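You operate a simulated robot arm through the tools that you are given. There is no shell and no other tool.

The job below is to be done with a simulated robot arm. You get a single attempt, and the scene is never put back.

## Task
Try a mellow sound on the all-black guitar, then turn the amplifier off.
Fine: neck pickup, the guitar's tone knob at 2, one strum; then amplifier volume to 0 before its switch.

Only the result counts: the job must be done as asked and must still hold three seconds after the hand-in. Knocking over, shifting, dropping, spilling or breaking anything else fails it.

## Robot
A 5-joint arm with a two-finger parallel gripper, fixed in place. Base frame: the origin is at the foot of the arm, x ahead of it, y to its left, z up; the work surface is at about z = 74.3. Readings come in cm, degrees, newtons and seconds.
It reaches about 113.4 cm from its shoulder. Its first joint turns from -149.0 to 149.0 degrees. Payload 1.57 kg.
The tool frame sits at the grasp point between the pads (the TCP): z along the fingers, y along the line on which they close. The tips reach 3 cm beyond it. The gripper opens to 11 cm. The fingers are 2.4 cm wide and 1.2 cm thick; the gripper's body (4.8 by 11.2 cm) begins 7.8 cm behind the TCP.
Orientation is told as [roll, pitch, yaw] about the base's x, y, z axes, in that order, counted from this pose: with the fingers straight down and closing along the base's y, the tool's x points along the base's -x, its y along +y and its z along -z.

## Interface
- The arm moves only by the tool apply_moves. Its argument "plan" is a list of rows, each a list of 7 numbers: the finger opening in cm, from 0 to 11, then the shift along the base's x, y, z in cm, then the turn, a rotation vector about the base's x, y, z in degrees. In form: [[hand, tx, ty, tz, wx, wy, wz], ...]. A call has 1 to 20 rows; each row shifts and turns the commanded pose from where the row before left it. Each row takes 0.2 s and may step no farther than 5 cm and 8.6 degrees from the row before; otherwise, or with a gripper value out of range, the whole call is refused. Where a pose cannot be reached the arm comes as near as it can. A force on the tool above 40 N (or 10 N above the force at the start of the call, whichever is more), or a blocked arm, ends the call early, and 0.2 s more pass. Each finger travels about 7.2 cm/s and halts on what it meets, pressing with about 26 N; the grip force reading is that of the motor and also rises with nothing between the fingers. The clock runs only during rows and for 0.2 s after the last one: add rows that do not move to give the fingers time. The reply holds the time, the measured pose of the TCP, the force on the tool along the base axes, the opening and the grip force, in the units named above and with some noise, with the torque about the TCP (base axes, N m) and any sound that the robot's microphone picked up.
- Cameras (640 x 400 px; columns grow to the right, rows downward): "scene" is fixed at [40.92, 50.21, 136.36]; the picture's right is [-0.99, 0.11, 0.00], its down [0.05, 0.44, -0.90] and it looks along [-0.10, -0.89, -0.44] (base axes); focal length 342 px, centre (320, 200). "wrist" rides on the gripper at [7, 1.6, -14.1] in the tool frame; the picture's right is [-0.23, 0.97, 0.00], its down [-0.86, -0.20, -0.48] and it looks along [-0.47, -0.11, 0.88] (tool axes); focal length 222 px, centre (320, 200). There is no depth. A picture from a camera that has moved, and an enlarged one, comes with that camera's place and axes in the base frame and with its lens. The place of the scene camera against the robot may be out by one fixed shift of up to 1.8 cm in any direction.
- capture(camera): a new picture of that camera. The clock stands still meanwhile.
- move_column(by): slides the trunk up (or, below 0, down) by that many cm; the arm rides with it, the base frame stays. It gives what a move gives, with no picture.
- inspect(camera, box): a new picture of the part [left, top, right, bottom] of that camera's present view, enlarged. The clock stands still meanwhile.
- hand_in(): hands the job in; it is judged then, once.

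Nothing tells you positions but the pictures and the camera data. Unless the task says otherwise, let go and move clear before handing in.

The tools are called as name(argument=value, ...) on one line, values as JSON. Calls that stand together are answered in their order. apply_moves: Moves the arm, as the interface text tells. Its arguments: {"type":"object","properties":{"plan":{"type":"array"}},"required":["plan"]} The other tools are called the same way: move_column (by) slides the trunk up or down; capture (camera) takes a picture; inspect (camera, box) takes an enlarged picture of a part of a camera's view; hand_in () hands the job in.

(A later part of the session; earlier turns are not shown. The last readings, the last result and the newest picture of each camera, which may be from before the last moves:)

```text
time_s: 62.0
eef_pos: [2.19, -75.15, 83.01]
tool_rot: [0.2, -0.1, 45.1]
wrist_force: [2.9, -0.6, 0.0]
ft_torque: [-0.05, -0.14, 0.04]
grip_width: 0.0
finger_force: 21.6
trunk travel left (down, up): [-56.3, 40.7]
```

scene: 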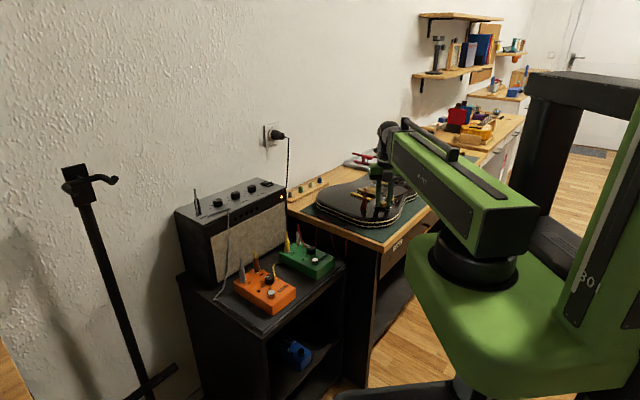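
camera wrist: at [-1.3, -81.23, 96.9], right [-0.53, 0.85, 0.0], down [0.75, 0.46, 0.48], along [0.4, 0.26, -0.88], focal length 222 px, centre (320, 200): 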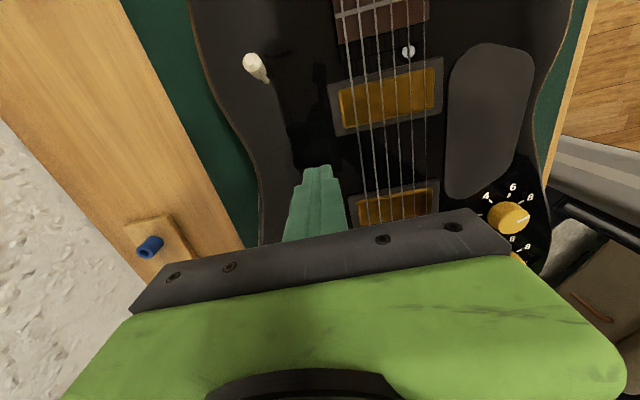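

A light contact (about 3 N) begins at tip z ≈ 80.0. I'll look at the string and guitar now.

inspect(camera="wrist", box=[270, 100, 400, 181])

inspect(camera="scene", box=[300, 140, 460, 240])

inspect(camera="scene", box=[360, 165, 400, 190])

```text
4.92 times, centred on (335, 140) of wrist
camera zoom: at [-3.76, -79.08, 97.12], right [-0.53, 0.85, 0.0], down [0.75, 0.46, 0.48], along [0.4, 0.26, -0.88], focal length 1094 px, centre (246, 493)
```

zoom: 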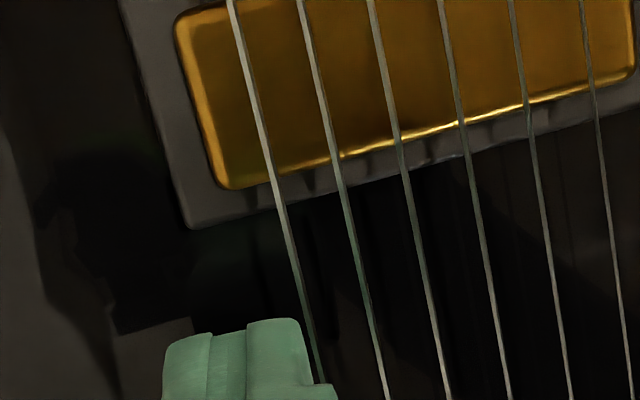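

```text
4.00 times, centred on (380, 190) of scene
camera zoom: at [40.92, 50.21, 136.36], right [-0.99, 0.11, 0.0], down [0.05, 0.44, -0.9], along [-0.1, -0.89, -0.44], focal length 1366 px, centre (80, 240)
```

zoom: 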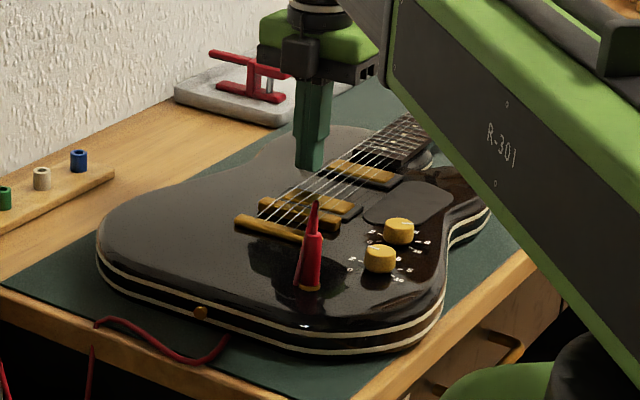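

```text
16.00 times, centred on (380, 178) of scene
camera zoom: at [40.92, 50.21, 136.36], right [-0.99, 0.11, 0.0], down [0.05, 0.44, -0.9], along [-0.1, -0.89, -0.44], focal length 5463 px, centre (-640, 560)
```

zoom: 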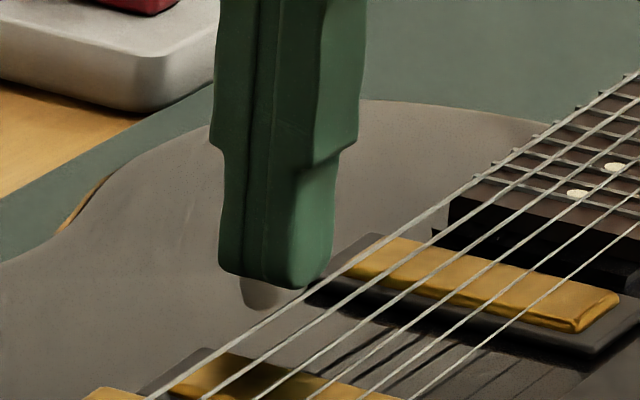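

The string blocks at tip z ≈ 80.0 and the guitar slid again: it is now off by about 1 cm at the strings with about 2° of turn, as it slides very easily. I'll back off, go over the strings high to the treble side, and push it back from there at the same spot along the strings.

apply_moves(plan=[[0, 0.5, -0.5, 0, 0, 0, 0], [0, 0.7, -0.7, 0, 0, 0, 0], [0, 0, 0, 0, 0, 0, 0]])

move_column(by=4)

apply_moves(plan=[[0, -1.6, 1.6, 0, 0, 0, 0], [0, -1.6, 1.6, 0, 0, 0, 0], [0, -1.6, 1.6, 0, 0, 0, 0], [0, -1.6, 1.6, 0, 0, 0, 0], [0, -1.25, 1.25, 0, 0, 0, 0], [0, 0, 0, 0, 0, 0, 0]])

capture(camera="wrist")

inspect(camera="wrist", box=[190, 80, 350, 180])

inspect(camera="scene", box=[300, 140, 460, 240])

```text
time_s: 62.8
eef_pos: [3.56, -76.49, 82.99]
tool_rot: [0.1, 0.0, 45.0]
wrist_force: [-0.5, -0.3, 0.9]
ft_torque: [0.01, -0.01, 0.01]
grip_width: 0.01
finger_force: 21.2
trunk travel left (down, up): [-56.3, 40.7]
```

```text
time_s: 63.7
eef_pos: [3.49, -76.48, 86.99]
tool_rot: [0.2, 0.0, 45.1]
wrist_force: [-0.1, -1.0, -0.1]
ft_torque: [0.0, -0.04, 0.05]
grip_width: 0.01
finger_force: 21.6
trunk travel left (down, up): [-60.3, 36.7]
```

```text
time_s: 65.1
eef_pos: [-4.21, -68.75, 86.94]
tool_rot: [0.2, 0.0, 45.2]
wrist_force: [-0.7, 0.5, 0.1]
ft_torque: [0.01, -0.03, 0.01]
grip_width: 0.0
finger_force: 20.9
trunk travel left (down, up): [-60.3, 36.7]
```

```text
taken
camera wrist: at [-10.17, -72.62, 101.1], right [-0.53, 0.85, 0.0], down [0.75, 0.46, 0.48], along [0.4, 0.26, -0.88], focal length 222 px, centre (320, 200)
```

wrist: 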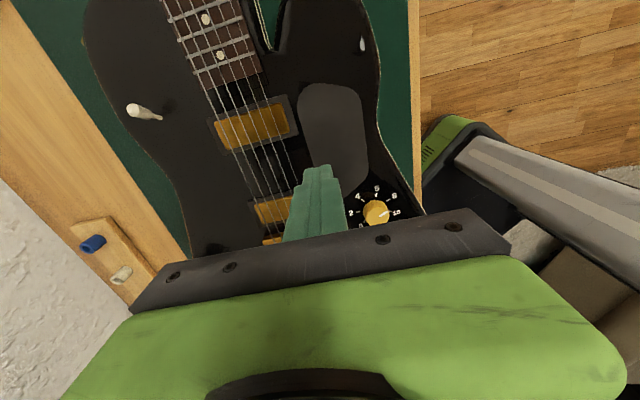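

```text
4.00 times, centred on (270, 130) of wrist
camera zoom: at [-10.17, -72.62, 101.1], right [-0.53, 0.85, 0.0], down [0.75, 0.46, 0.48], along [0.4, 0.26, -0.88], focal length 888 px, centre (520, 480)
```

zoom: 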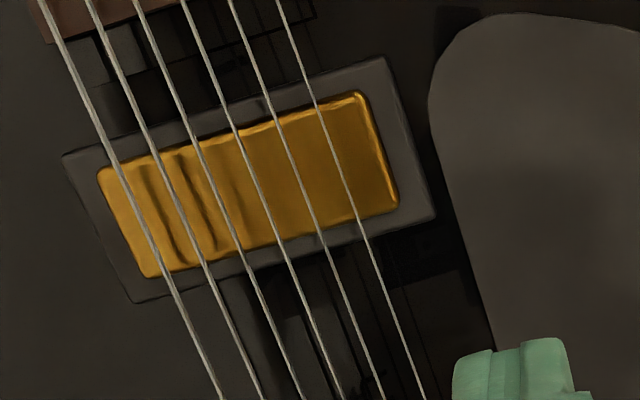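

```text
4.00 times, centred on (380, 190) of scene
camera zoom: at [40.92, 50.21, 136.36], right [-0.99, 0.11, 0.0], down [0.05, 0.44, -0.9], along [-0.1, -0.89, -0.44], focal length 1366 px, centre (80, 240)
```

zoom: 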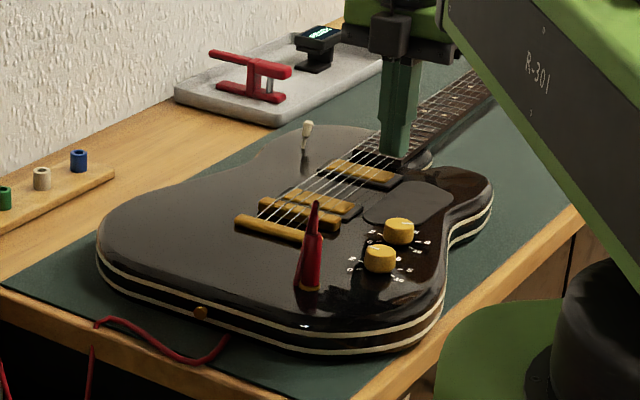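

The treble string is now at w ≈ -48.6 (it should be -49.7). I'll lower here and push the guitar back slowly by that amount.

move_column(by=-4.15)

apply_moves(plan=[[0, 0.4, -0.4, 0, 0, 0, 0], [0, 0.4, -0.4, 0, 0, 0, 0], [0, 0.25, -0.25, 0, 0, 0, 0], [0, 0.15, -0.15, 0, 0, 0, 0], [0, 0.15, -0.15, 0, 0, 0, 0], [0, 0.15, -0.15, 0, 0, 0, 0], [0, 0.15, -0.15, 0, 0, 0, 0], [0, 0, 0, 0, 0, 0, 0]])

inspect(camera="scene", box=[300, 140, 460, 240])

inspect(camera="wrist", box=[190, 80, 350, 180])

```text
time_s: 65.9
eef_pos: [-4.1, -68.77, 82.83]
tool_rot: [0.2, 0.0, 45.1]
wrist_force: [0.9, -0.1, 0.0]
ft_torque: [0.0, 0.03, -0.05]
grip_width: 0.0
finger_force: 21.9
trunk travel left (down, up): [-56.1, 40.9]
```

```text
time_s: 67.7
eef_pos: [-2.53, -70.49, 82.9]
tool_rot: [0.2, 0.1, 45.1]
wrist_force: [-2.6, 5.2, -1.0]
ft_torque: [0.12, 0.07, 0.03]
grip_width: 0.0
finger_force: 20.9
trunk travel left (down, up): [-56.1, 40.9]
```

```text
4.00 times, centred on (380, 190) of scene
camera zoom: at [40.92, 50.21, 136.36], right [-0.99, 0.11, 0.0], down [0.05, 0.44, -0.9], along [-0.1, -0.89, -0.44], focal length 1366 px, centre (80, 240)
```

zoom: 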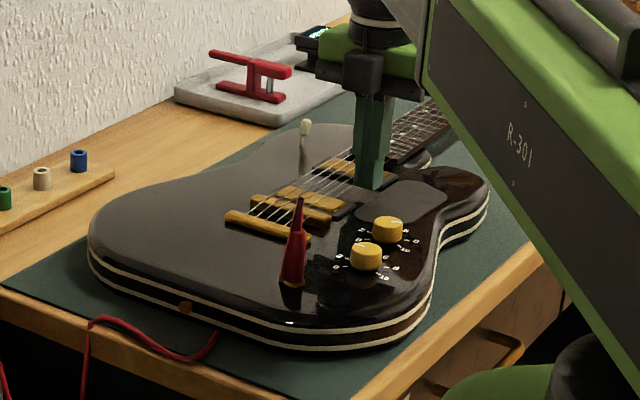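

```text
4.00 times, centred on (270, 130) of wrist
camera zoom: at [-8.5, -74.3, 96.97], right [-0.53, 0.85, 0.0], down [0.75, 0.46, 0.48], along [0.4, 0.26, -0.88], focal length 888 px, centre (520, 480)
```

zoom: 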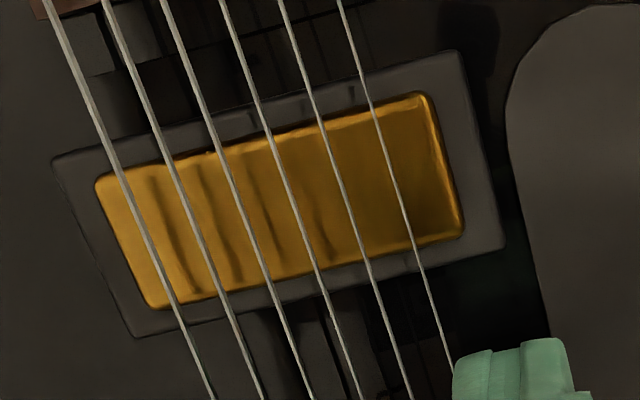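

It is coming back nicely; about 0.4 cm remains at the strings. I'll push that last bit.

apply_moves(plan=[[0, 0.14, -0.14, 0, 0, 0, 0], [0, 0.14, -0.14, 0, 0, 0, 0], [0, 0, 0, 0, 0, 0, 0]])

inspect(camera="scene", box=[300, 140, 460, 240])

```text
time_s: 68.5
eef_pos: [-2.2, -70.74, 82.77]
tool_rot: [0.3, 0.0, 45.2]
wrist_force: [-4.1, 4.1, -0.1]
ft_torque: [0.16, 0.1, -0.07]
grip_width: 0.0
finger_force: 21.0
trunk travel left (down, up): [-56.1, 40.9]
```

```text
4.00 times, centred on (380, 190) of scene
camera zoom: at [40.92, 50.21, 136.36], right [-0.99, 0.11, 0.0], down [0.05, 0.44, -0.9], along [-0.1, -0.89, -0.44], focal length 1366 px, centre (80, 240)
```

zoom: 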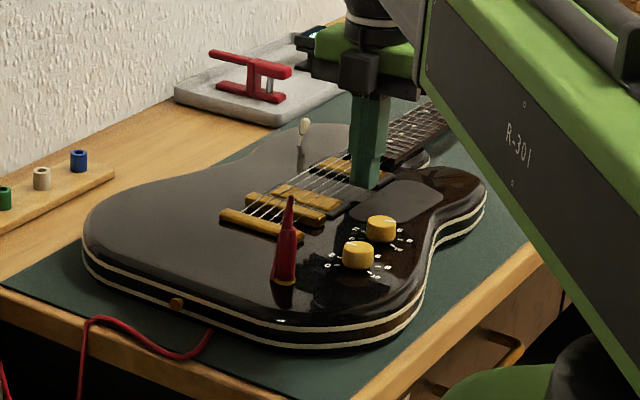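

The guitar is back to within about 0.2 cm of its original place. Now I'll back off from the treble string, raise to tip z ≈ 80.07 (between the free and blocked heights) and try a light brush over the first string.

apply_moves(plan=[[0, -0.5, 0.5, 0, 0, 0, 0], [0, -0.5, 0.5, 0, 0, 0, 0]])

move_column(by=0.22)

apply_moves(plan=[[0, 0.7, -0.7, 0, 0, 0, 0], [0, 0.7, -0.7, 0, 0, 0, 0]])

```text
time_s: 69.1
eef_pos: [-3.25, -69.67, 82.89]
tool_rot: [0.1, 0.1, 45.1]
wrist_force: [-0.1, -0.2, -0.6]
ft_torque: [0.0, 0.03, -0.01]
grip_width: 0.0
finger_force: 21.9
trunk travel left (down, up): [-56.1, 40.9]
```

```text
time_s: 69.6
eef_pos: [-3.18, -69.69, 83.03]
tool_rot: [0.2, -0.1, 45.1]
wrist_force: [-0.1, -0.2, -0.3]
ft_torque: [0.02, -0.01, -0.01]
grip_width: 0.0
finger_force: 21.2
trunk travel left (down, up): [-56.4, 40.6]
```

```text
time_s: 70.2
eef_pos: [-1.7, -71.12, 83.1]
tool_rot: [0.2, 0.0, 45.1]
wrist_force: [0.2, 0.5, 0.0]
ft_torque: [0.0, -0.01, -0.01]
grip_width: 0.0
finger_force: 21.5
trunk travel left (down, up): [-56.4, 40.6]
```

No contact with the treble string at this height. I'll complete the pass to the bass side at this height, stopping just after the last string.

apply_moves(plan=[[0, 1.2, -1.2, 0, 0, 0, 0], [0, 1.2, -1.2, 0, 0, 0, 0], [0, 1.2, -1.2, 0, 0, 0, 0], [0, 1.2, -1.2, 0, 0, 0, 0], [0, 1.2, -1.2, 0, 0, 0, 0], [0, 0, 0, 0, 0, 0, 0]])

inspect(camera="scene", box=[300, 140, 460, 240])

```text
time_s: 71.6
eef_pos: [4.17, -77.17, 83.1]
tool_rot: [0.1, 0.0, 45.1]
wrist_force: [0.6, -0.7, -0.5]
ft_torque: [0.0, 0.02, -0.03]
grip_width: 0.01
finger_force: 21.7
trunk travel left (down, up): [-56.4, 40.6]
```

```text
4.00 times, centred on (380, 190) of scene
camera zoom: at [40.92, 50.21, 136.36], right [-0.99, 0.11, 0.0], down [0.05, 0.44, -0.9], along [-0.1, -0.89, -0.44], focal length 1366 px, centre (80, 240)
```

zoom: 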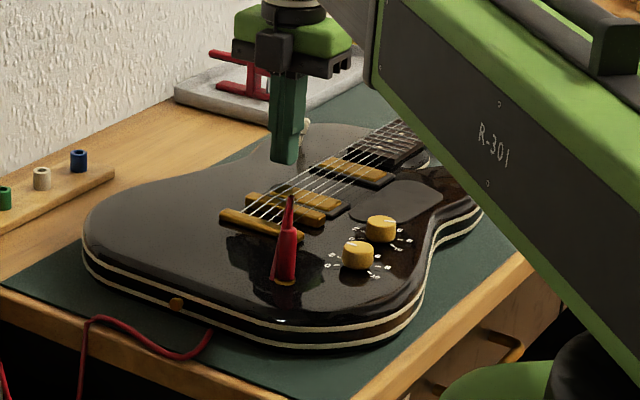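

Nothing yet at 80.07. I'll lower 0.03 cm and touch the bass string from this side with a shorter approach, so a block could only nudge it slightly.

move_column(by=-0.03)

apply_moves(plan=[[0, -0.7, 0.7, 0, 0, 0, 0], [0, -0.65, 0.65, 0, 0, 0, 0]])

```text
time_s: 72.1
eef_pos: [4.19, -77.14, 82.97]
tool_rot: [0.2, 0.1, 45.0]
wrist_force: [0.6, -0.2, 0.4]
ft_torque: [0.0, 0.03, 0.0]
grip_width: 0.01
finger_force: 21.0
trunk travel left (down, up): [-56.3, 40.7]
```

```text
time_s: 72.7
eef_pos: [2.96, -75.86, 82.95]
tool_rot: [0.2, 0.0, 45.2]
wrist_force: [5.0, -5.2, -1.1]
ft_torque: [-0.23, -0.22, -0.04]
grip_width: 0.0
finger_force: 20.9
trunk travel left (down, up): [-56.3, 40.7]
```

At 80.04 the string edge blocks (7 N sideways), so the flat tips just catch it. I'll back off and tilt the tool 4° so the leading side is raised like a sled, letting the trailing corner slide over the string tops instead of shoving the guitar.

apply_moves(plan=[[0, 0.5, -0.5, 0, 0, 0, 0], [0, 0.7, -0.7, 0, 0, 0, 0]])

move_column(by=0.3)

apply_moves(plan=[[0, 0, 0, 0, 3.8, 0, 0], [0, 0, 0, 0, 0, 0, 0]])

inspect(camera="wrist", box=[256, 100, 416, 200])

inspect(camera="scene", box=[300, 140, 460, 240])

```text
time_s: 73.3
eef_pos: [4.0, -77.15, 82.94]
tool_rot: [0.3, 0.0, 45.2]
wrist_force: [-0.1, -0.1, 0.0]
ft_torque: [-0.03, 0.02, 0.03]
grip_width: 0.03
finger_force: 21.4
trunk travel left (down, up): [-56.3, 40.7]
```

```text
time_s: 73.9
eef_pos: [4.17, -76.97, 83.24]
tool_rot: [0.2, 0.0, 45.1]
wrist_force: [0.5, 0.4, -0.6]
ft_torque: [0.01, -0.01, -0.01]
grip_width: 0.01
finger_force: 20.8
trunk travel left (down, up): [-56.6, 40.4]
```

```text
time_s: 74.5
eef_pos: [4.14, -76.95, 83.31]
tool_rot: [2.9, -2.7, 45.0]
wrist_force: [0.7, 0.5, -0.4]
ft_torque: [0.01, 0.02, 0.0]
grip_width: 0.0
finger_force: 20.7
trunk travel left (down, up): [-56.6, 40.4]
```

```text
4.00 times, centred on (336, 150) of wrist
camera zoom: at [-1.81, -81.81, 97.2], right [-0.53, 0.85, 0.06], down [0.75, 0.43, 0.51], along [0.4, 0.31, -0.86], focal length 888 px, centre (256, 400)
```

zoom: 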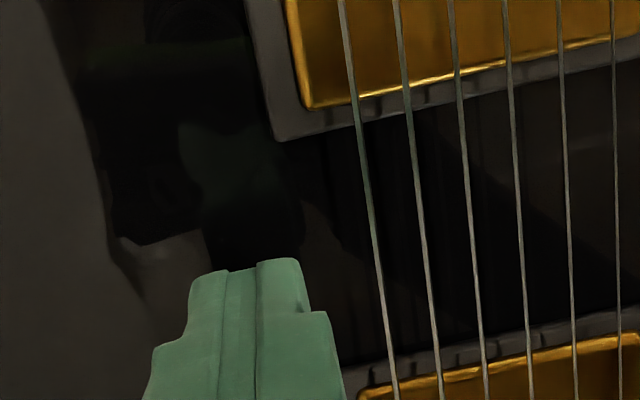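

```text
4.00 times, centred on (380, 190) of scene
camera zoom: at [40.92, 50.21, 136.36], right [-0.99, 0.11, 0.0], down [0.05, 0.44, -0.9], along [-0.1, -0.89, -0.44], focal length 1366 px, centre (80, 240)
```

zoom: 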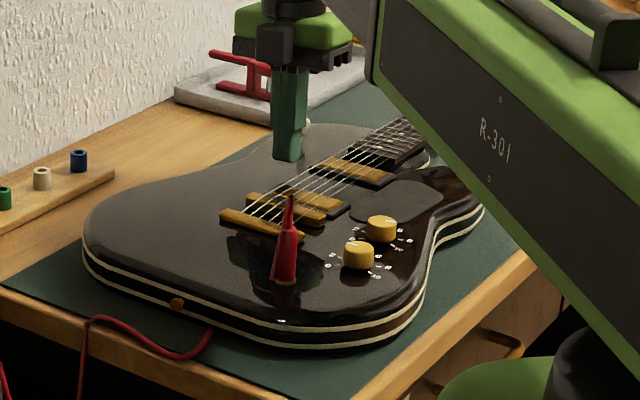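

The tilt worked and the guitar sits where it should. I'll lower so the trailing corner is about 0.015 cm below the string tops and brush over the bass string.

move_column(by=-0.19)

apply_moves(plan=[[0, -0.8, 0.8, 0, 0, 0, 0], [0, -0.8, 0.8, 0, 0, 0, 0], [0, -0.8, 0.8, 0, 0, 0, 0]])

```text
time_s: 75.0
eef_pos: [4.18, -77.02, 83.22]
tool_rot: [2.8, -2.7, 45.1]
wrist_force: [0.6, 0.4, -0.4]
ft_torque: [0.03, -0.03, 0.02]
grip_width: 0.02
finger_force: 21.6
trunk travel left (down, up): [-56.4, 40.6]
```

```text
time_s: 75.8
eef_pos: [1.75, -74.58, 83.25]
tool_rot: [2.9, -2.7, 45.0]
wrist_force: [-0.4, -0.2, -0.1]
ft_torque: [-0.04, 0.01, -0.02]
grip_width: 0.02
finger_force: 21.3
trunk travel left (down, up): [-56.4, 40.6]
```

No contact yet; the bass string is just ahead of the trailing corner. I'll advance in a smaller step to bring the corner onto it.

apply_moves(plan=[[0, -0.25, 0.25, 0, 0, 0, 0]])

```text
time_s: 76.2
eef_pos: [1.5, -74.35, 83.23]
tool_rot: [2.9, -2.6, 45.0]
wrist_force: [0.2, -0.2, -0.1]
ft_torque: [-0.02, -0.03, 0.01]
grip_width: 0.0
finger_force: 21.4
trunk travel left (down, up): [-56.4, 40.6]
```

Still no contact. I'll carry the pass through to the treble side at this height.

apply_moves(plan=[[0, -1.0, 1.0, 0, 0, 0, 0], [0, -1.0, 1.0, 0, 0, 0, 0], [0, -1.0, 1.0, 0, 0, 0, 0], [0, -1.0, 1.0, 0, 0, 0, 0], [0, -1.0, 1.0, 0, 0, 0, 0], [0, 0, 0, 0, 0, 0, 0]])

```text
time_s: 77.6
eef_pos: [-3.32, -69.4, 83.08]
tool_rot: [2.8, -2.7, 45.0]
wrist_force: [1.0, -1.1, 1.5]
ft_torque: [-0.01, -0.01, 0.03]
grip_width: 0.0
finger_force: 20.7
trunk travel left (down, up): [-56.4, 40.6]
```

No sound at that height. I'll flip the tilt for the return direction, lower 0.03 cm, and brush from the treble side.

apply_moves(plan=[[0, 0, 0, 0, -7.9, 0, 0], [0, 0, 0, 0, 0, 0, 0]])

move_column(by=-0.03)

apply_moves(plan=[[0, 0.8, -0.8, 0, 0, 0, 0], [0, 0.8, -0.8, 0, 0, 0, 0], [0, 0.8, -0.8, 0, 0, 0, 0]])

```text
time_s: 78.2
eef_pos: [-3.4, -69.37, 83.17]
tool_rot: [-2.6, 2.9, 45.0]
wrist_force: [-0.4, 0.2, 0.0]
ft_torque: [-0.02, 0.02, 0.0]
grip_width: 0.0
finger_force: 21.3
trunk travel left (down, up): [-56.4, 40.6]
```

```text
time_s: 78.7
eef_pos: [-3.32, -69.33, 83.15]
tool_rot: [-2.7, 2.9, 45.0]
wrist_force: [-0.6, -0.6, -0.3]
ft_torque: [0.0, 0.02, 0.0]
grip_width: 0.02
finger_force: 21.6
trunk travel left (down, up): [-56.4, 40.6]
```

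```text
time_s: 79.5
eef_pos: [-0.85, -71.74, 83.17]
tool_rot: [-2.7, 2.8, 45.0]
wrist_force: [0.1, 0.5, 0.7]
ft_torque: [0.0, -0.01, -0.01]
grip_width: 0.01
finger_force: 21.4
trunk travel left (down, up): [-56.4, 40.6]
```

No contact so far; I'll advance another step and check.

apply_moves(plan=[[0, 0.3, -0.3, 0, 0, 0, 0], [0, 0.3, -0.3, 0, 0, 0, 0]])

```text
time_s: 80.1
eef_pos: [-0.43, -72.42, 83.16]
tool_rot: [-2.6, 2.9, 45.0]
wrist_force: [-0.7, 0.4, 0.0]
ft_torque: [-0.03, -0.01, -0.02]
grip_width: 0.0
finger_force: 21.2
trunk travel left (down, up): [-56.4, 40.6]
```

Still gliding above. I'll finish this pass to the bass side.

apply_moves(plan=[[0, 1.0, -1.0, 0, 0, 0, 0], [0, 1.0, -1.0, 0, 0, 0, 0], [0, 1.0, -1.0, 0, 0, 0, 0], [0, 1.0, -1.0, 0, 0, 0, 0], [0, 0.8, -0.8, 0, 0, 0, 0], [0, 0, 0, 0, 0, 0, 0]])

apply_moves(plan=[[0, 0, 0, 0, 7.9, 0, 0], [0, 0, 0, 0, 0, 0, 0]])

move_column(by=-0.04)

apply_moves(plan=[[0, -0.8, 0.8, 0, 0, 0, 0], [0, -0.8, 0.8, 0, 0, 0, 0], [0, -0.8, 0.8, 0, 0, 0, 0]])

```text
time_s: 81.5
eef_pos: [4.27, -77.27, 83.11]
tool_rot: [-2.6, 2.9, 45.0]
wrist_force: [0.2, -0.5, -0.4]
ft_torque: [-0.02, -0.01, 0.01]
grip_width: 0.01
finger_force: 21.5
trunk travel left (down, up): [-56.4, 40.6]
```

```text
time_s: 82.1
eef_pos: [4.39, -77.2, 83.14]
tool_rot: [3.0, -2.8, 45.0]
wrist_force: [1.2, -0.5, -0.1]
ft_torque: [0.01, -0.02, 0.01]
grip_width: 0.02
finger_force: 21.1
trunk travel left (down, up): [-56.4, 40.6]
```

```text
time_s: 82.6
eef_pos: [4.25, -77.18, 83.12]
tool_rot: [2.8, -2.7, 44.9]
wrist_force: [-1.1, -0.4, -0.2]
ft_torque: [0.0, 0.0, -0.01]
grip_width: 0.02
finger_force: 21.4
trunk travel left (down, up): [-56.4, 40.6]
```

```text
time_s: 83.4
eef_pos: [2.09, -74.71, 83.07]
tool_rot: [2.8, -2.7, 45.0]
wrist_force: [-0.5, 0.1, 0.9]
ft_torque: [0.0, -0.02, -0.01]
grip_width: 0.01
finger_force: 20.9
trunk travel left (down, up): [-56.4, 40.6]
```

No force at this slightly lower height yet; the corner is about to reach the bass string. Advancing a little further.

apply_moves(plan=[[0, -0.3, 0.3, 0, 0, 0, 0], [0, -0.3, 0.3, 0, 0, 0, 0]])

```text
time_s: 84.0
eef_pos: [1.42, -74.18, 83.13]
tool_rot: [2.8, -2.7, 44.9]
wrist_force: [0.5, -0.6, 1.2]
ft_torque: [0.0, -0.03, 0.05]
grip_width: 0.02
finger_force: 21.2
trunk travel left (down, up): [-56.4, 40.6]
```

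Perhaps the faintest touch (about 1 N up). I'll carry this pass across to the treble side.

apply_moves(plan=[[0, -1.0, 1.0, 0, 0, 0, 0], [0, -1.0, 1.0, 0, 0, 0, 0], [0, -1.0, 1.0, 0, 0, 0, 0], [0, -1.0, 1.0, 0, 0, 0, 0], [0, -0.9, 0.9, 0, 0, 0, 0], [0, 0, 0, 0, 0, 0, 0]])

inspect(camera="scene", box=[300, 140, 460, 240])

```text
time_s: 85.4
eef_pos: [-3.53, -69.26, 82.98]
tool_rot: [2.9, -2.7, 45.0]
wrist_force: [-0.8, -0.4, 0.0]
ft_torque: [-0.01, -0.04, 0.0]
grip_width: 0.0
finger_force: 20.9
trunk travel left (down, up): [-56.4, 40.6]
```

```text
4.00 times, centred on (380, 190) of scene
camera zoom: at [40.92, 50.21, 136.36], right [-0.99, 0.11, 0.0], down [0.05, 0.44, -0.9], along [-0.1, -0.89, -0.44], focal length 1366 px, centre (80, 240)
```

zoom: 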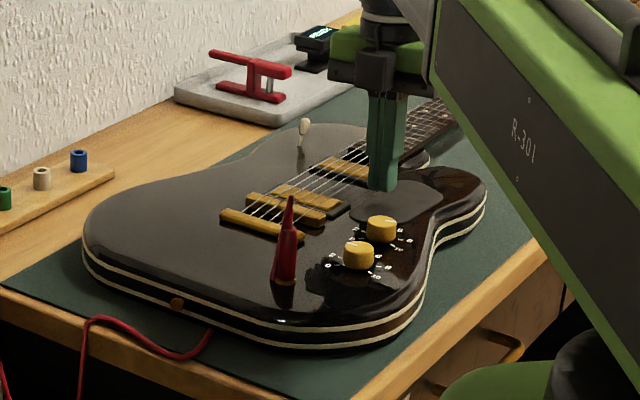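

Nothing moved and no sound. I'll flip the tilt, lower another 0.05 cm and brush back from the treble side.

apply_moves(plan=[[0, 0, 0, 0, -7.9, 0, 0], [0, 0, 0, 0, 0, 0, 0]])

move_column(by=-0.05)

apply_moves(plan=[[0, 0.8, -0.8, 0, 0, 0, 0], [0, 0.8, -0.8, 0, 0, 0, 0], [0, 0.8, -0.8, 0, 0, 0, 0]])

apply_moves(plan=[[0, 0.3, -0.3, 0, 0, 0, 0]])

```text
time_s: 86.0
eef_pos: [-3.47, -69.16, 83.21]
tool_rot: [-2.7, 3.0, 45.0]
wrist_force: [-0.1, 0.4, 1.6]
ft_torque: [-0.04, -0.05, -0.01]
grip_width: 0.0
finger_force: 21.2
trunk travel left (down, up): [-56.4, 40.6]
```

```text
time_s: 86.5
eef_pos: [-3.41, -69.34, 82.95]
tool_rot: [-2.8, 2.9, 45.0]
wrist_force: [0.5, -0.5, 0.5]
ft_torque: [-0.02, -0.03, -0.01]
grip_width: 0.0
finger_force: 21.4
trunk travel left (down, up): [-56.3, 40.7]
```

```text
time_s: 87.3
eef_pos: [-1.0, -71.69, 83.1]
tool_rot: [-2.7, 2.9, 45.0]
wrist_force: [-0.6, 0.9, 1.5]
ft_torque: [-0.01, -0.03, 0.01]
grip_width: 0.0
finger_force: 21.4
trunk travel left (down, up): [-56.3, 40.7]
```

```text
time_s: 87.7
eef_pos: [-0.76, -71.93, 83.12]
tool_rot: [-2.8, 2.9, 45.0]
wrist_force: [-0.8, 1.4, 1.6]
ft_torque: [0.05, -0.01, 0.0]
grip_width: 0.01
finger_force: 21.8
trunk travel left (down, up): [-56.3, 40.7]
```

Now there's a light touch on the string (about 1.6 N up, 1.5 N drag) without blocking. I'll draw smoothly across all the strings to the bass side.

apply_moves(plan=[[0, 1.0, -1.0, 0, 0, 0, 0], [0, 1.0, -1.0, 0, 0, 0, 0], [0, 1.0, -1.0, 0, 0, 0, 0], [0, 1.0, -1.0, 0, 0, 0, 0], [0, 1.0, -1.0, 0, 0, 0, 0], [0, 0.3, -0.3, 0, 0, 0, 0]])

inspect(camera="scene", box=[300, 140, 460, 240])

```text
time_s: 89.1
eef_pos: [4.39, -77.37, 83.03]
tool_rot: [-2.7, 2.8, 45.0]
wrist_force: [0.2, 0.3, -0.2]
ft_torque: [-0.04, 0.01, 0.01]
grip_width: 0.0
finger_force: 21.1
trunk travel left (down, up): [-56.3, 40.7]
```

```text
4.00 times, centred on (380, 190) of scene
camera zoom: at [40.92, 50.21, 136.36], right [-0.99, 0.11, 0.0], down [0.05, 0.44, -0.9], along [-0.1, -0.89, -0.44], focal length 1366 px, centre (80, 240)
```

zoom: 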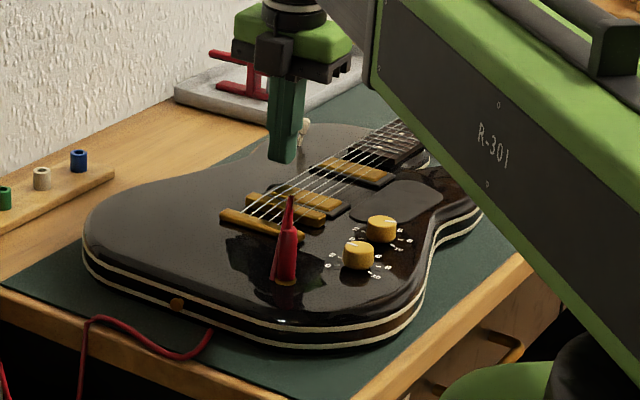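

Still no sound and the guitar hasn't moved, so the touch is too light. I'll flip the tilt, go 0.06 cm deeper, and brush back faster.

apply_moves(plan=[[0, 0, 0, 0, 7.9, 0, 0], [0, 0, 0, 0, 0, 0, 0]])

move_column(by=-0.06)

apply_moves(plan=[[0, -0.9, 0.9, 0, 0, 0, 0], [0, -0.9, 0.9, 0, 0, 0, 0], [0, -0.9, 0.9, 0, 0, 0, 0]])

```text
time_s: 89.7
eef_pos: [4.5, -77.29, 83.08]
tool_rot: [3.0, -2.7, 45.0]
wrist_force: [0.5, -0.6, 0.1]
ft_torque: [0.02, 0.0, -0.02]
grip_width: 0.0
finger_force: 21.1
trunk travel left (down, up): [-56.3, 40.7]
```

```text
time_s: 90.2
eef_pos: [4.45, -77.29, 82.97]
tool_rot: [2.9, -2.8, 45.0]
wrist_force: [0.1, -0.1, 0.8]
ft_torque: [0.01, -0.03, 0.0]
grip_width: 0.02
finger_force: 21.4
trunk travel left (down, up): [-56.3, 40.7]
```

```text
time_s: 91.0
eef_pos: [1.64, -74.53, 83.07]
tool_rot: [2.9, -2.6, 45.0]
wrist_force: [-0.1, 1.2, 0.5]
ft_torque: [-0.01, -0.04, 0.01]
grip_width: 0.0
finger_force: 21.1
trunk travel left (down, up): [-56.3, 40.7]
```

Only a slight touch on the bass string. I'll sweep on across the rest at about twice the speed.

apply_moves(plan=[[0, -1.6, 1.6, 0, 0, 0, 0], [0, -1.6, 1.6, 0, 0, 0, 0], [0, -1.6, 1.6, 0, 0, 0, 0], [0, -0.4, 0.4, 0, 0, 0, 0]])

inspect(camera="scene", box=[300, 140, 460, 240])

```text
time_s: 92.0
eef_pos: [-3.42, -69.38, 82.96]
tool_rot: [2.8, -2.7, 45.0]
wrist_force: [5.3, -6.0, 0.1]
ft_torque: [-0.32, -0.26, 0.11]
grip_width: 0.0
finger_force: 22.2
trunk travel left (down, up): [-56.3, 40.7]
```

```text
4.00 times, centred on (380, 190) of scene
camera zoom: at [40.92, 50.21, 136.36], right [-0.99, 0.11, 0.0], down [0.05, 0.44, -0.9], along [-0.1, -0.89, -0.44], focal length 1366 px, centre (80, 240)
```

zoom: 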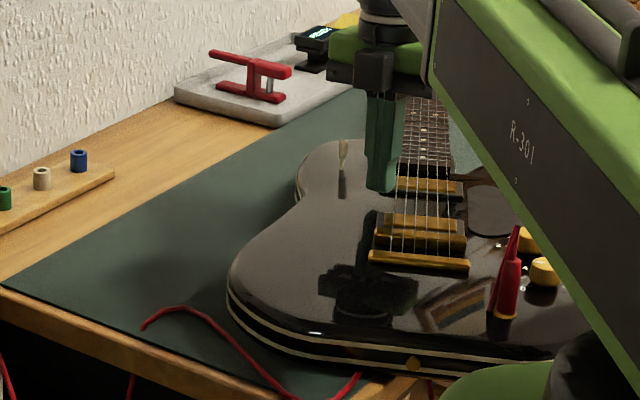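

The fingers caught on a string and dragged the guitar badly: it has swung toward the desk's front edge. I'll stop everything and look carefully before putting it back.

capture(camera="wrist")

capture(camera="scene")

inspect(camera="wrist", box=[200, 60, 440, 210])

```text
taken
camera wrist: at [-9.42, -74.24, 96.82], right [-0.53, 0.85, 0.06], down [0.75, 0.43, 0.51], along [0.4, 0.31, -0.86], focal length 222 px, centre (320, 200)
```

wrist: 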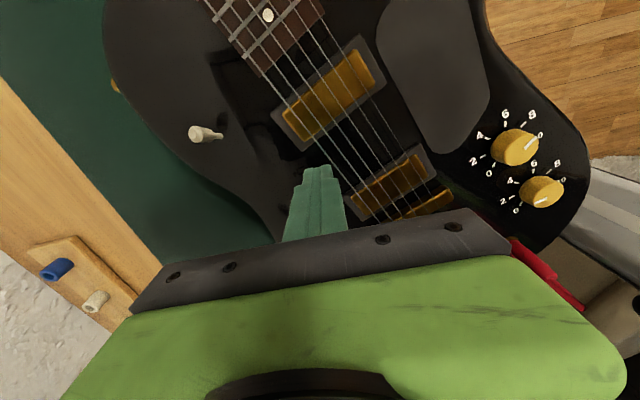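

```text
taken
```

scene: 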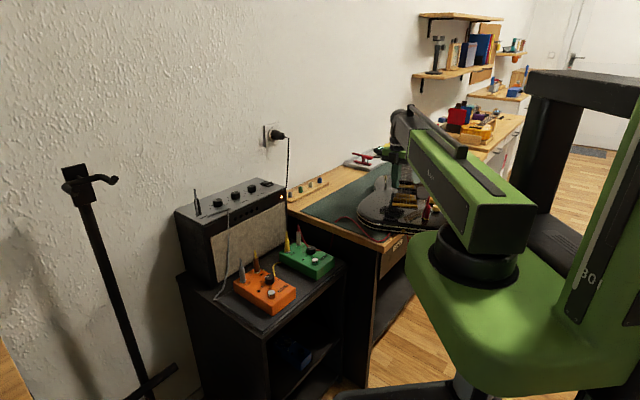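

```text
2.67 times, centred on (320, 135) of wrist
camera zoom: at [-9.42, -74.24, 96.82], right [-0.53, 0.85, 0.06], down [0.75, 0.43, 0.51], along [0.4, 0.31, -0.86], focal length 592 px, centre (320, 373)
```

zoom: 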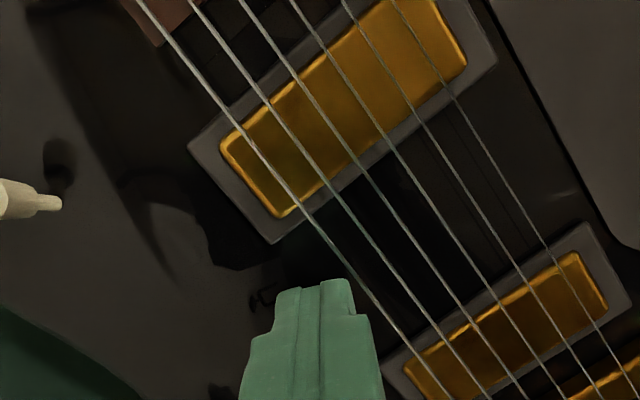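

The guitar has swung about 25° counter-clockwise (rear knob now near (-12.3, -51.1)), overhanging the desk front but stable. I'll retreat from the bass string, rise, and push it back from the treble side at the same place on the strings, in small checked steps.

apply_moves(plan=[[0, 0.7, -0.5, 0, 0, 0, 0], [0, 0.9, -0.6, 0, 0, 0, 0], [0, 0, 0, 0, 0, 0, 0]])

move_column(by=6)

apply_moves(plan=[[0, -2, 0.8, 0, -3.9, 0, 0], [0, -2, 0.9, 0, 0, 0, 0], [0, -2.5, 1.0, 0, 0, 0, 0], [0, -2.5, 1.0, 0, 0, 0, 0], [0, -0.9, 0.4, 0, 0, 0, 0], [0, 0, 0, 0, 0, 0, 0]])

capture(camera="wrist")

inspect(camera="wrist", box=[180, 60, 420, 210])

```text
time_s: 92.8
eef_pos: [-1.87, -70.39, 83.04]
tool_rot: [2.8, -2.8, 45.0]
wrist_force: [1.1, 0.3, -0.1]
ft_torque: [-0.01, 0.05, -0.02]
grip_width: 0.0
finger_force: 21.5
trunk travel left (down, up): [-56.3, 40.7]
```

```text
time_s: 93.8
eef_pos: [-1.9, -70.47, 89.03]
tool_rot: [2.9, -2.8, 45.0]
wrist_force: [0.2, -0.3, 0.0]
ft_torque: [-0.01, -0.06, 0.0]
grip_width: 0.0
finger_force: 21.4
trunk travel left (down, up): [-62.3, 34.7]
```

```text
time_s: 95.2
eef_pos: [-11.84, -66.24, 89.04]
tool_rot: [0.2, 0.1, 45.1]
wrist_force: [-0.2, -0.4, 1.0]
ft_torque: [-0.01, -0.03, -0.03]
grip_width: 0.0
finger_force: 21.3
trunk travel left (down, up): [-62.3, 34.7]
```

```text
taken
camera wrist: at [-17.8, -70.12, 103.07], right [-0.53, 0.85, 0.0], down [0.75, 0.46, 0.48], along [0.4, 0.25, -0.88], focal length 222 px, centre (320, 200)
```

wrist: 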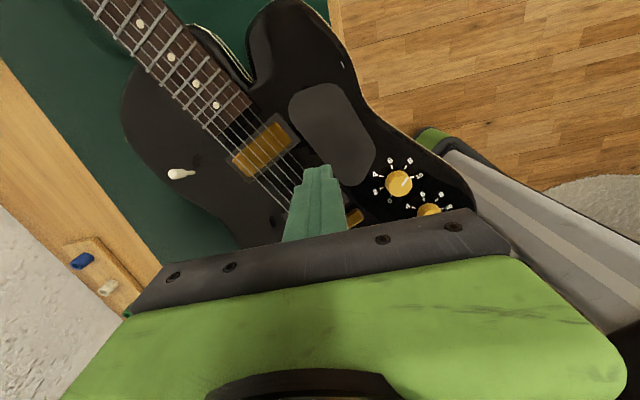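

```text
2.67 times, centred on (300, 135) of wrist
camera zoom: at [-17.8, -70.12, 103.07], right [-0.53, 0.85, 0.0], down [0.75, 0.46, 0.48], along [0.4, 0.25, -0.88], focal length 592 px, centre (373, 373)
```

zoom: 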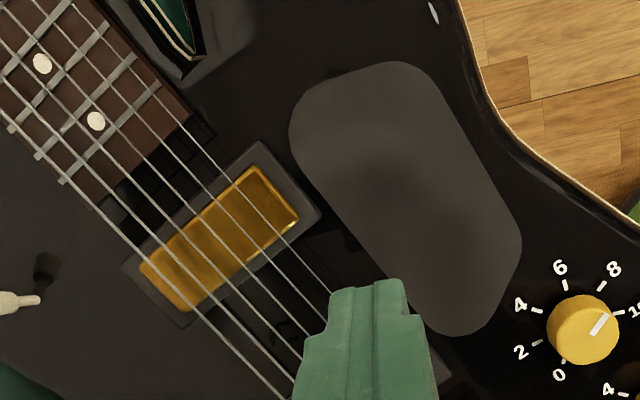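

The fingers hover 0.9 cm off the treble string between the pickups. I'll lower to tip z ≈ 79.85 and start pushing back in the wall direction.

move_column(by=-6.2)

apply_moves(plan=[[0, 0.3, -0.3, 0, 0, 0, 0], [0, 0.3, -0.3, 0, 0, 0, 0], [0, 0.2, -0.2, 0, 0, 0, 0], [0, 0.2, -0.2, 0, 0, 0, 0], [0, 0.2, -0.2, 0, 0, 0, 0], [0, 0.2, -0.2, 0, 0, 0, 0], [0, 0, 0, 0, 0, 0, 0]])

capture(camera="wrist")

inspect(camera="scene", box=[300, 140, 460, 240])

```text
time_s: 96.2
eef_pos: [-11.71, -66.29, 82.74]
tool_rot: [0.2, 0.0, 45.1]
wrist_force: [-0.4, 0.1, -0.6]
ft_torque: [0.02, -0.01, 0.0]
grip_width: 0.0
finger_force: 21.0
trunk travel left (down, up): [-56.1, 40.9]
```

```text
time_s: 97.8
eef_pos: [-10.43, -67.71, 82.74]
tool_rot: [0.1, 0.0, 45.1]
wrist_force: [-3.5, 3.7, 0.5]
ft_torque: [0.11, 0.09, 0.02]
grip_width: 0.0
finger_force: 21.1
trunk travel left (down, up): [-56.1, 40.9]
```

```text
taken
camera wrist: at [-16.42, -71.53, 96.89], right [-0.53, 0.85, 0.0], down [0.75, 0.46, 0.48], along [0.4, 0.25, -0.88], focal length 222 px, centre (320, 200)
```

wrist: 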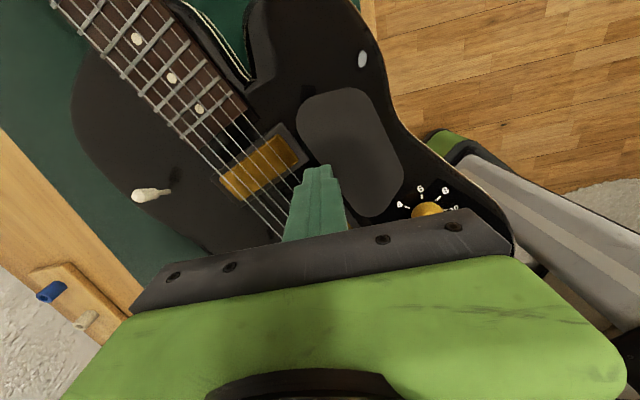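

```text
4.00 times, centred on (380, 190) of scene
camera zoom: at [40.92, 50.21, 136.36], right [-0.99, 0.11, 0.0], down [0.05, 0.44, -0.9], along [-0.1, -0.89, -0.44], focal length 1366 px, centre (80, 240)
```

zoom: 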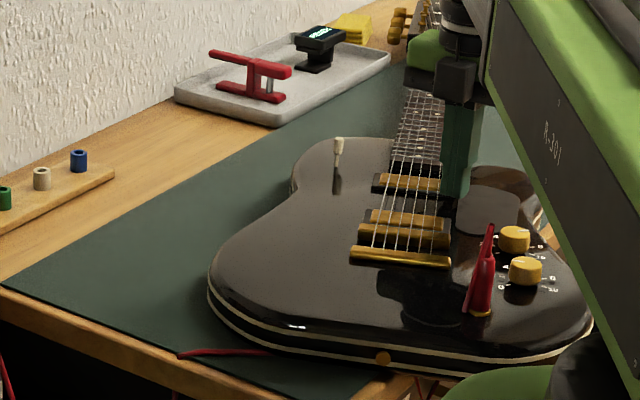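

It is turning back smoothly with about 5 N. I'll continue another 2 cm.

apply_moves(plan=[[0, 0.25, -0.25, 0, 0, 0, 0], [0, 0.25, -0.25, 0, 0, 0, 0], [0, 0.25, -0.25, 0, 0, 0, 0], [0, 0.25, -0.25, 0, 0, 0, 0], [0, 0.25, -0.25, 0, 0, 0, 0], [0, 0.25, -0.25, 0, 0, 0, 0], [0, 0, 0, 0, 0, 0, 0]])

capture(camera="wrist")

inspect(camera="scene", box=[300, 140, 460, 240])

```text
time_s: 99.4
eef_pos: [-8.83, -69.19, 82.76]
tool_rot: [0.1, 0.1, 45.1]
wrist_force: [-4.7, 3.5, 0.3]
ft_torque: [0.08, 0.11, 0.06]
grip_width: 0.0
finger_force: 21.5
trunk travel left (down, up): [-56.1, 40.9]
```

```text
taken
camera wrist: at [-14.89, -73.0, 96.89], right [-0.53, 0.85, 0.0], down [0.75, 0.46, 0.48], along [0.4, 0.25, -0.88], focal length 222 px, centre (320, 200)
```

wrist: 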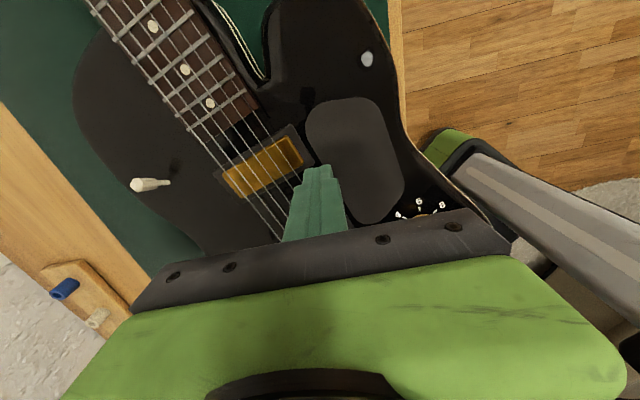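

```text
4.00 times, centred on (380, 190) of scene
camera zoom: at [40.92, 50.21, 136.36], right [-0.99, 0.11, 0.0], down [0.05, 0.44, -0.9], along [-0.1, -0.89, -0.44], focal length 1366 px, centre (80, 240)
```

zoom: 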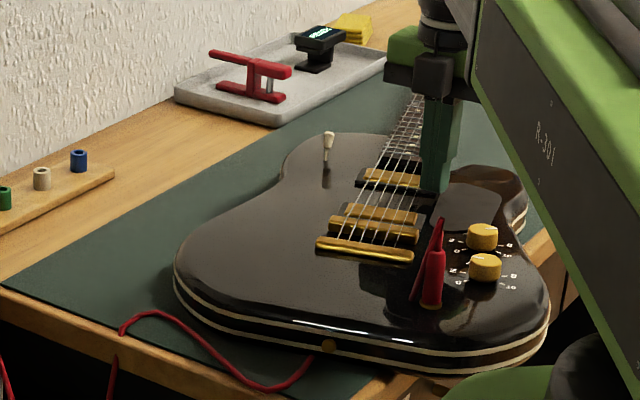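

It keeps coming back well. From here the right path for the contact point is more along +x, so I'll adjust the push direction and continue.

apply_moves(plan=[[0, 0.33, -0.08, 0, 0, 0, 0], [0, 0.33, -0.08, 0, 0, 0, 0], [0, 0.33, -0.08, 0, 0, 0, 0], [0, 0.33, -0.08, 0, 0, 0, 0], [0, 0.33, -0.08, 0, 0, 0, 0], [0, 0.33, -0.08, 0, 0, 0, 0], [0, 0, 0, 0, 0, 0, 0]])

capture(camera="wrist")

inspect(camera="scene", box=[300, 140, 460, 240])

```text
time_s: 101.0
eef_pos: [-6.86, -69.68, 82.65]
tool_rot: [0.1, 0.0, 45.1]
wrist_force: [-3.6, 2.2, 0.3]
ft_torque: [0.07, 0.13, 0.03]
grip_width: 0.0
finger_force: 21.5
trunk travel left (down, up): [-56.1, 40.9]
```

```text
taken
camera wrist: at [-12.88, -73.45, 96.87], right [-0.53, 0.85, 0.0], down [0.75, 0.46, 0.48], along [0.4, 0.25, -0.88], focal length 222 px, centre (320, 200)
```

wrist: 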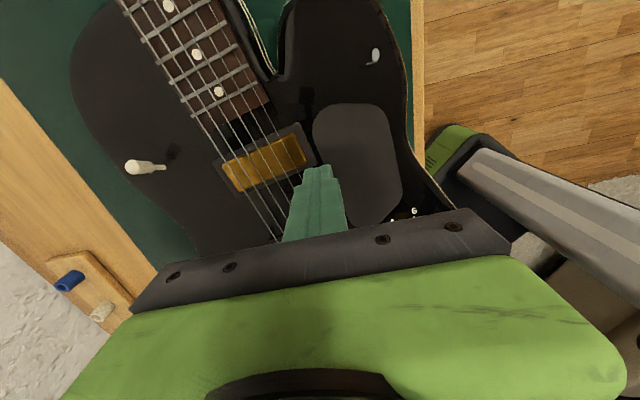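

```text
4.00 times, centred on (380, 190) of scene
camera zoom: at [40.92, 50.21, 136.36], right [-0.99, 0.11, 0.0], down [0.05, 0.44, -0.9], along [-0.1, -0.89, -0.44], focal length 1366 px, centre (80, 240)
```

zoom: 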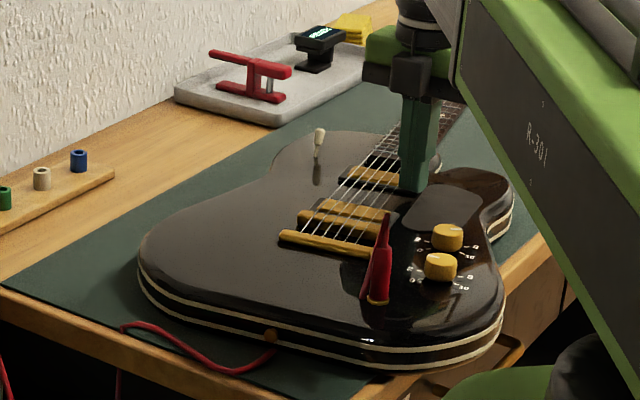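

Good progress. I'll zoom in to compute the guitar's present angle and offset before continuing.

inspect(camera="wrist", box=[110, 0, 430, 200])

```text
2.00 times, centred on (270, 100) of wrist
camera zoom: at [-12.88, -73.45, 96.87], right [-0.53, 0.85, 0.0], down [0.75, 0.46, 0.48], along [0.4, 0.25, -0.88], focal length 444 px, centre (420, 400)
```

zoom: 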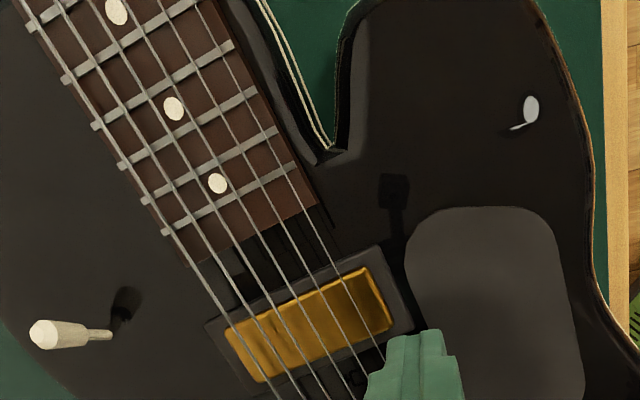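

The guitar is still rotated about 9.5°, offset about 3.2 cm at the neck pickup, consistent with simply continuing this push by about 4 cm. I'll go on for part of that.

apply_moves(plan=[[0, 0.33, -0.14, 0, 0, 0, 0], [0, 0.33, -0.14, 0, 0, 0, 0], [0, 0.33, -0.14, 0, 0, 0, 0], [0, 0.33, -0.14, 0, 0, 0, 0], [0, 0.33, -0.14, 0, 0, 0, 0], [0, 0.33, -0.14, 0, 0, 0, 0], [0, 0.33, -0.14, 0, 0, 0, 0], [0, 0, 0, 0, 0, 0, 0]])

inspect(camera="wrist", box=[110, 0, 430, 200])

inspect(camera="scene", box=[300, 140, 460, 240])

```text
time_s: 102.8
eef_pos: [-4.58, -70.65, 82.81]
tool_rot: [0.1, -0.1, 45.1]
wrist_force: [-4.0, 2.6, -0.2]
ft_torque: [0.06, 0.09, 0.04]
grip_width: 0.0
finger_force: 21.6
trunk travel left (down, up): [-56.1, 40.9]
```

```text
2.00 times, centred on (270, 100) of wrist
camera zoom: at [-10.64, -74.44, 96.88], right [-0.53, 0.85, 0.0], down [0.75, 0.46, 0.48], along [0.4, 0.25, -0.88], focal length 444 px, centre (420, 400)
```

zoom: 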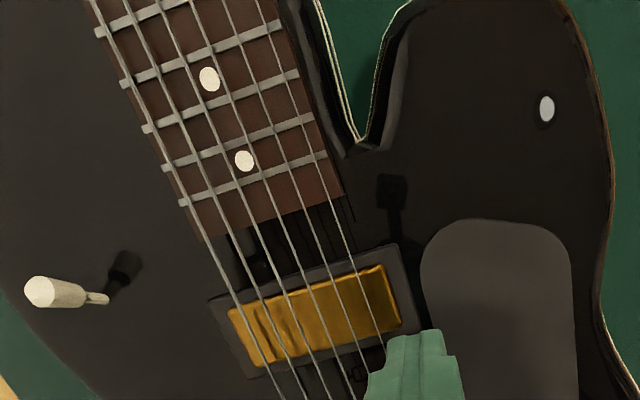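

```text
4.00 times, centred on (380, 190) of scene
camera zoom: at [40.92, 50.21, 136.36], right [-0.99, 0.11, 0.0], down [0.05, 0.44, -0.9], along [-0.1, -0.89, -0.44], focal length 1366 px, centre (80, 240)
```

zoom: 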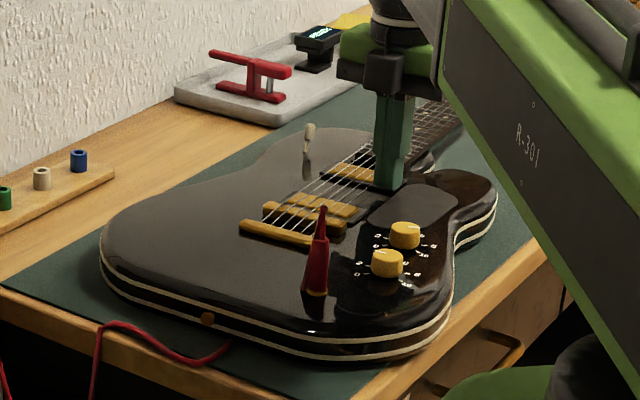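

About 4° and 1.3–1.6 cm remain. I'll push straight across the strings for most of that.

apply_moves(plan=[[0, 0.2, -0.25, 0, 0, 0, 0], [0, 0.2, -0.25, 0, 0, 0, 0], [0, 0.2, -0.25, 0, 0, 0, 0], [0, 0.2, -0.25, 0, 0, 0, 0], [0, 0, 0, 0, 0, 0, 0]])

inspect(camera="wrist", box=[110, 0, 430, 200])

inspect(camera="scene", box=[300, 140, 460, 240])

```text
time_s: 104.0
eef_pos: [-3.9, -71.55, 82.8]
tool_rot: [0.1, 0.0, 45.1]
wrist_force: [-6.1, 5.6, 0.0]
ft_torque: [0.15, 0.13, -0.06]
grip_width: 0.0
finger_force: 21.4
trunk travel left (down, up): [-56.1, 40.9]
```

```text
2.00 times, centred on (270, 100) of wrist
camera zoom: at [-9.8, -75.47, 96.9], right [-0.53, 0.85, 0.0], down [0.75, 0.46, 0.48], along [0.4, 0.25, -0.88], focal length 444 px, centre (420, 400)
```

zoom: 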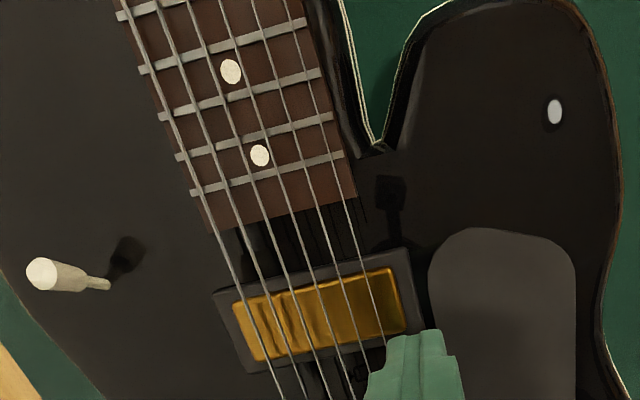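

```text
4.00 times, centred on (380, 190) of scene
camera zoom: at [40.92, 50.21, 136.36], right [-0.99, 0.11, 0.0], down [0.05, 0.44, -0.9], along [-0.1, -0.89, -0.44], focal length 1366 px, centre (80, 240)
```

zoom: 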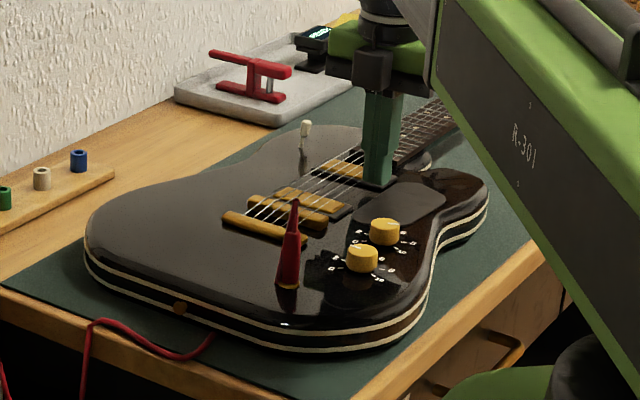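

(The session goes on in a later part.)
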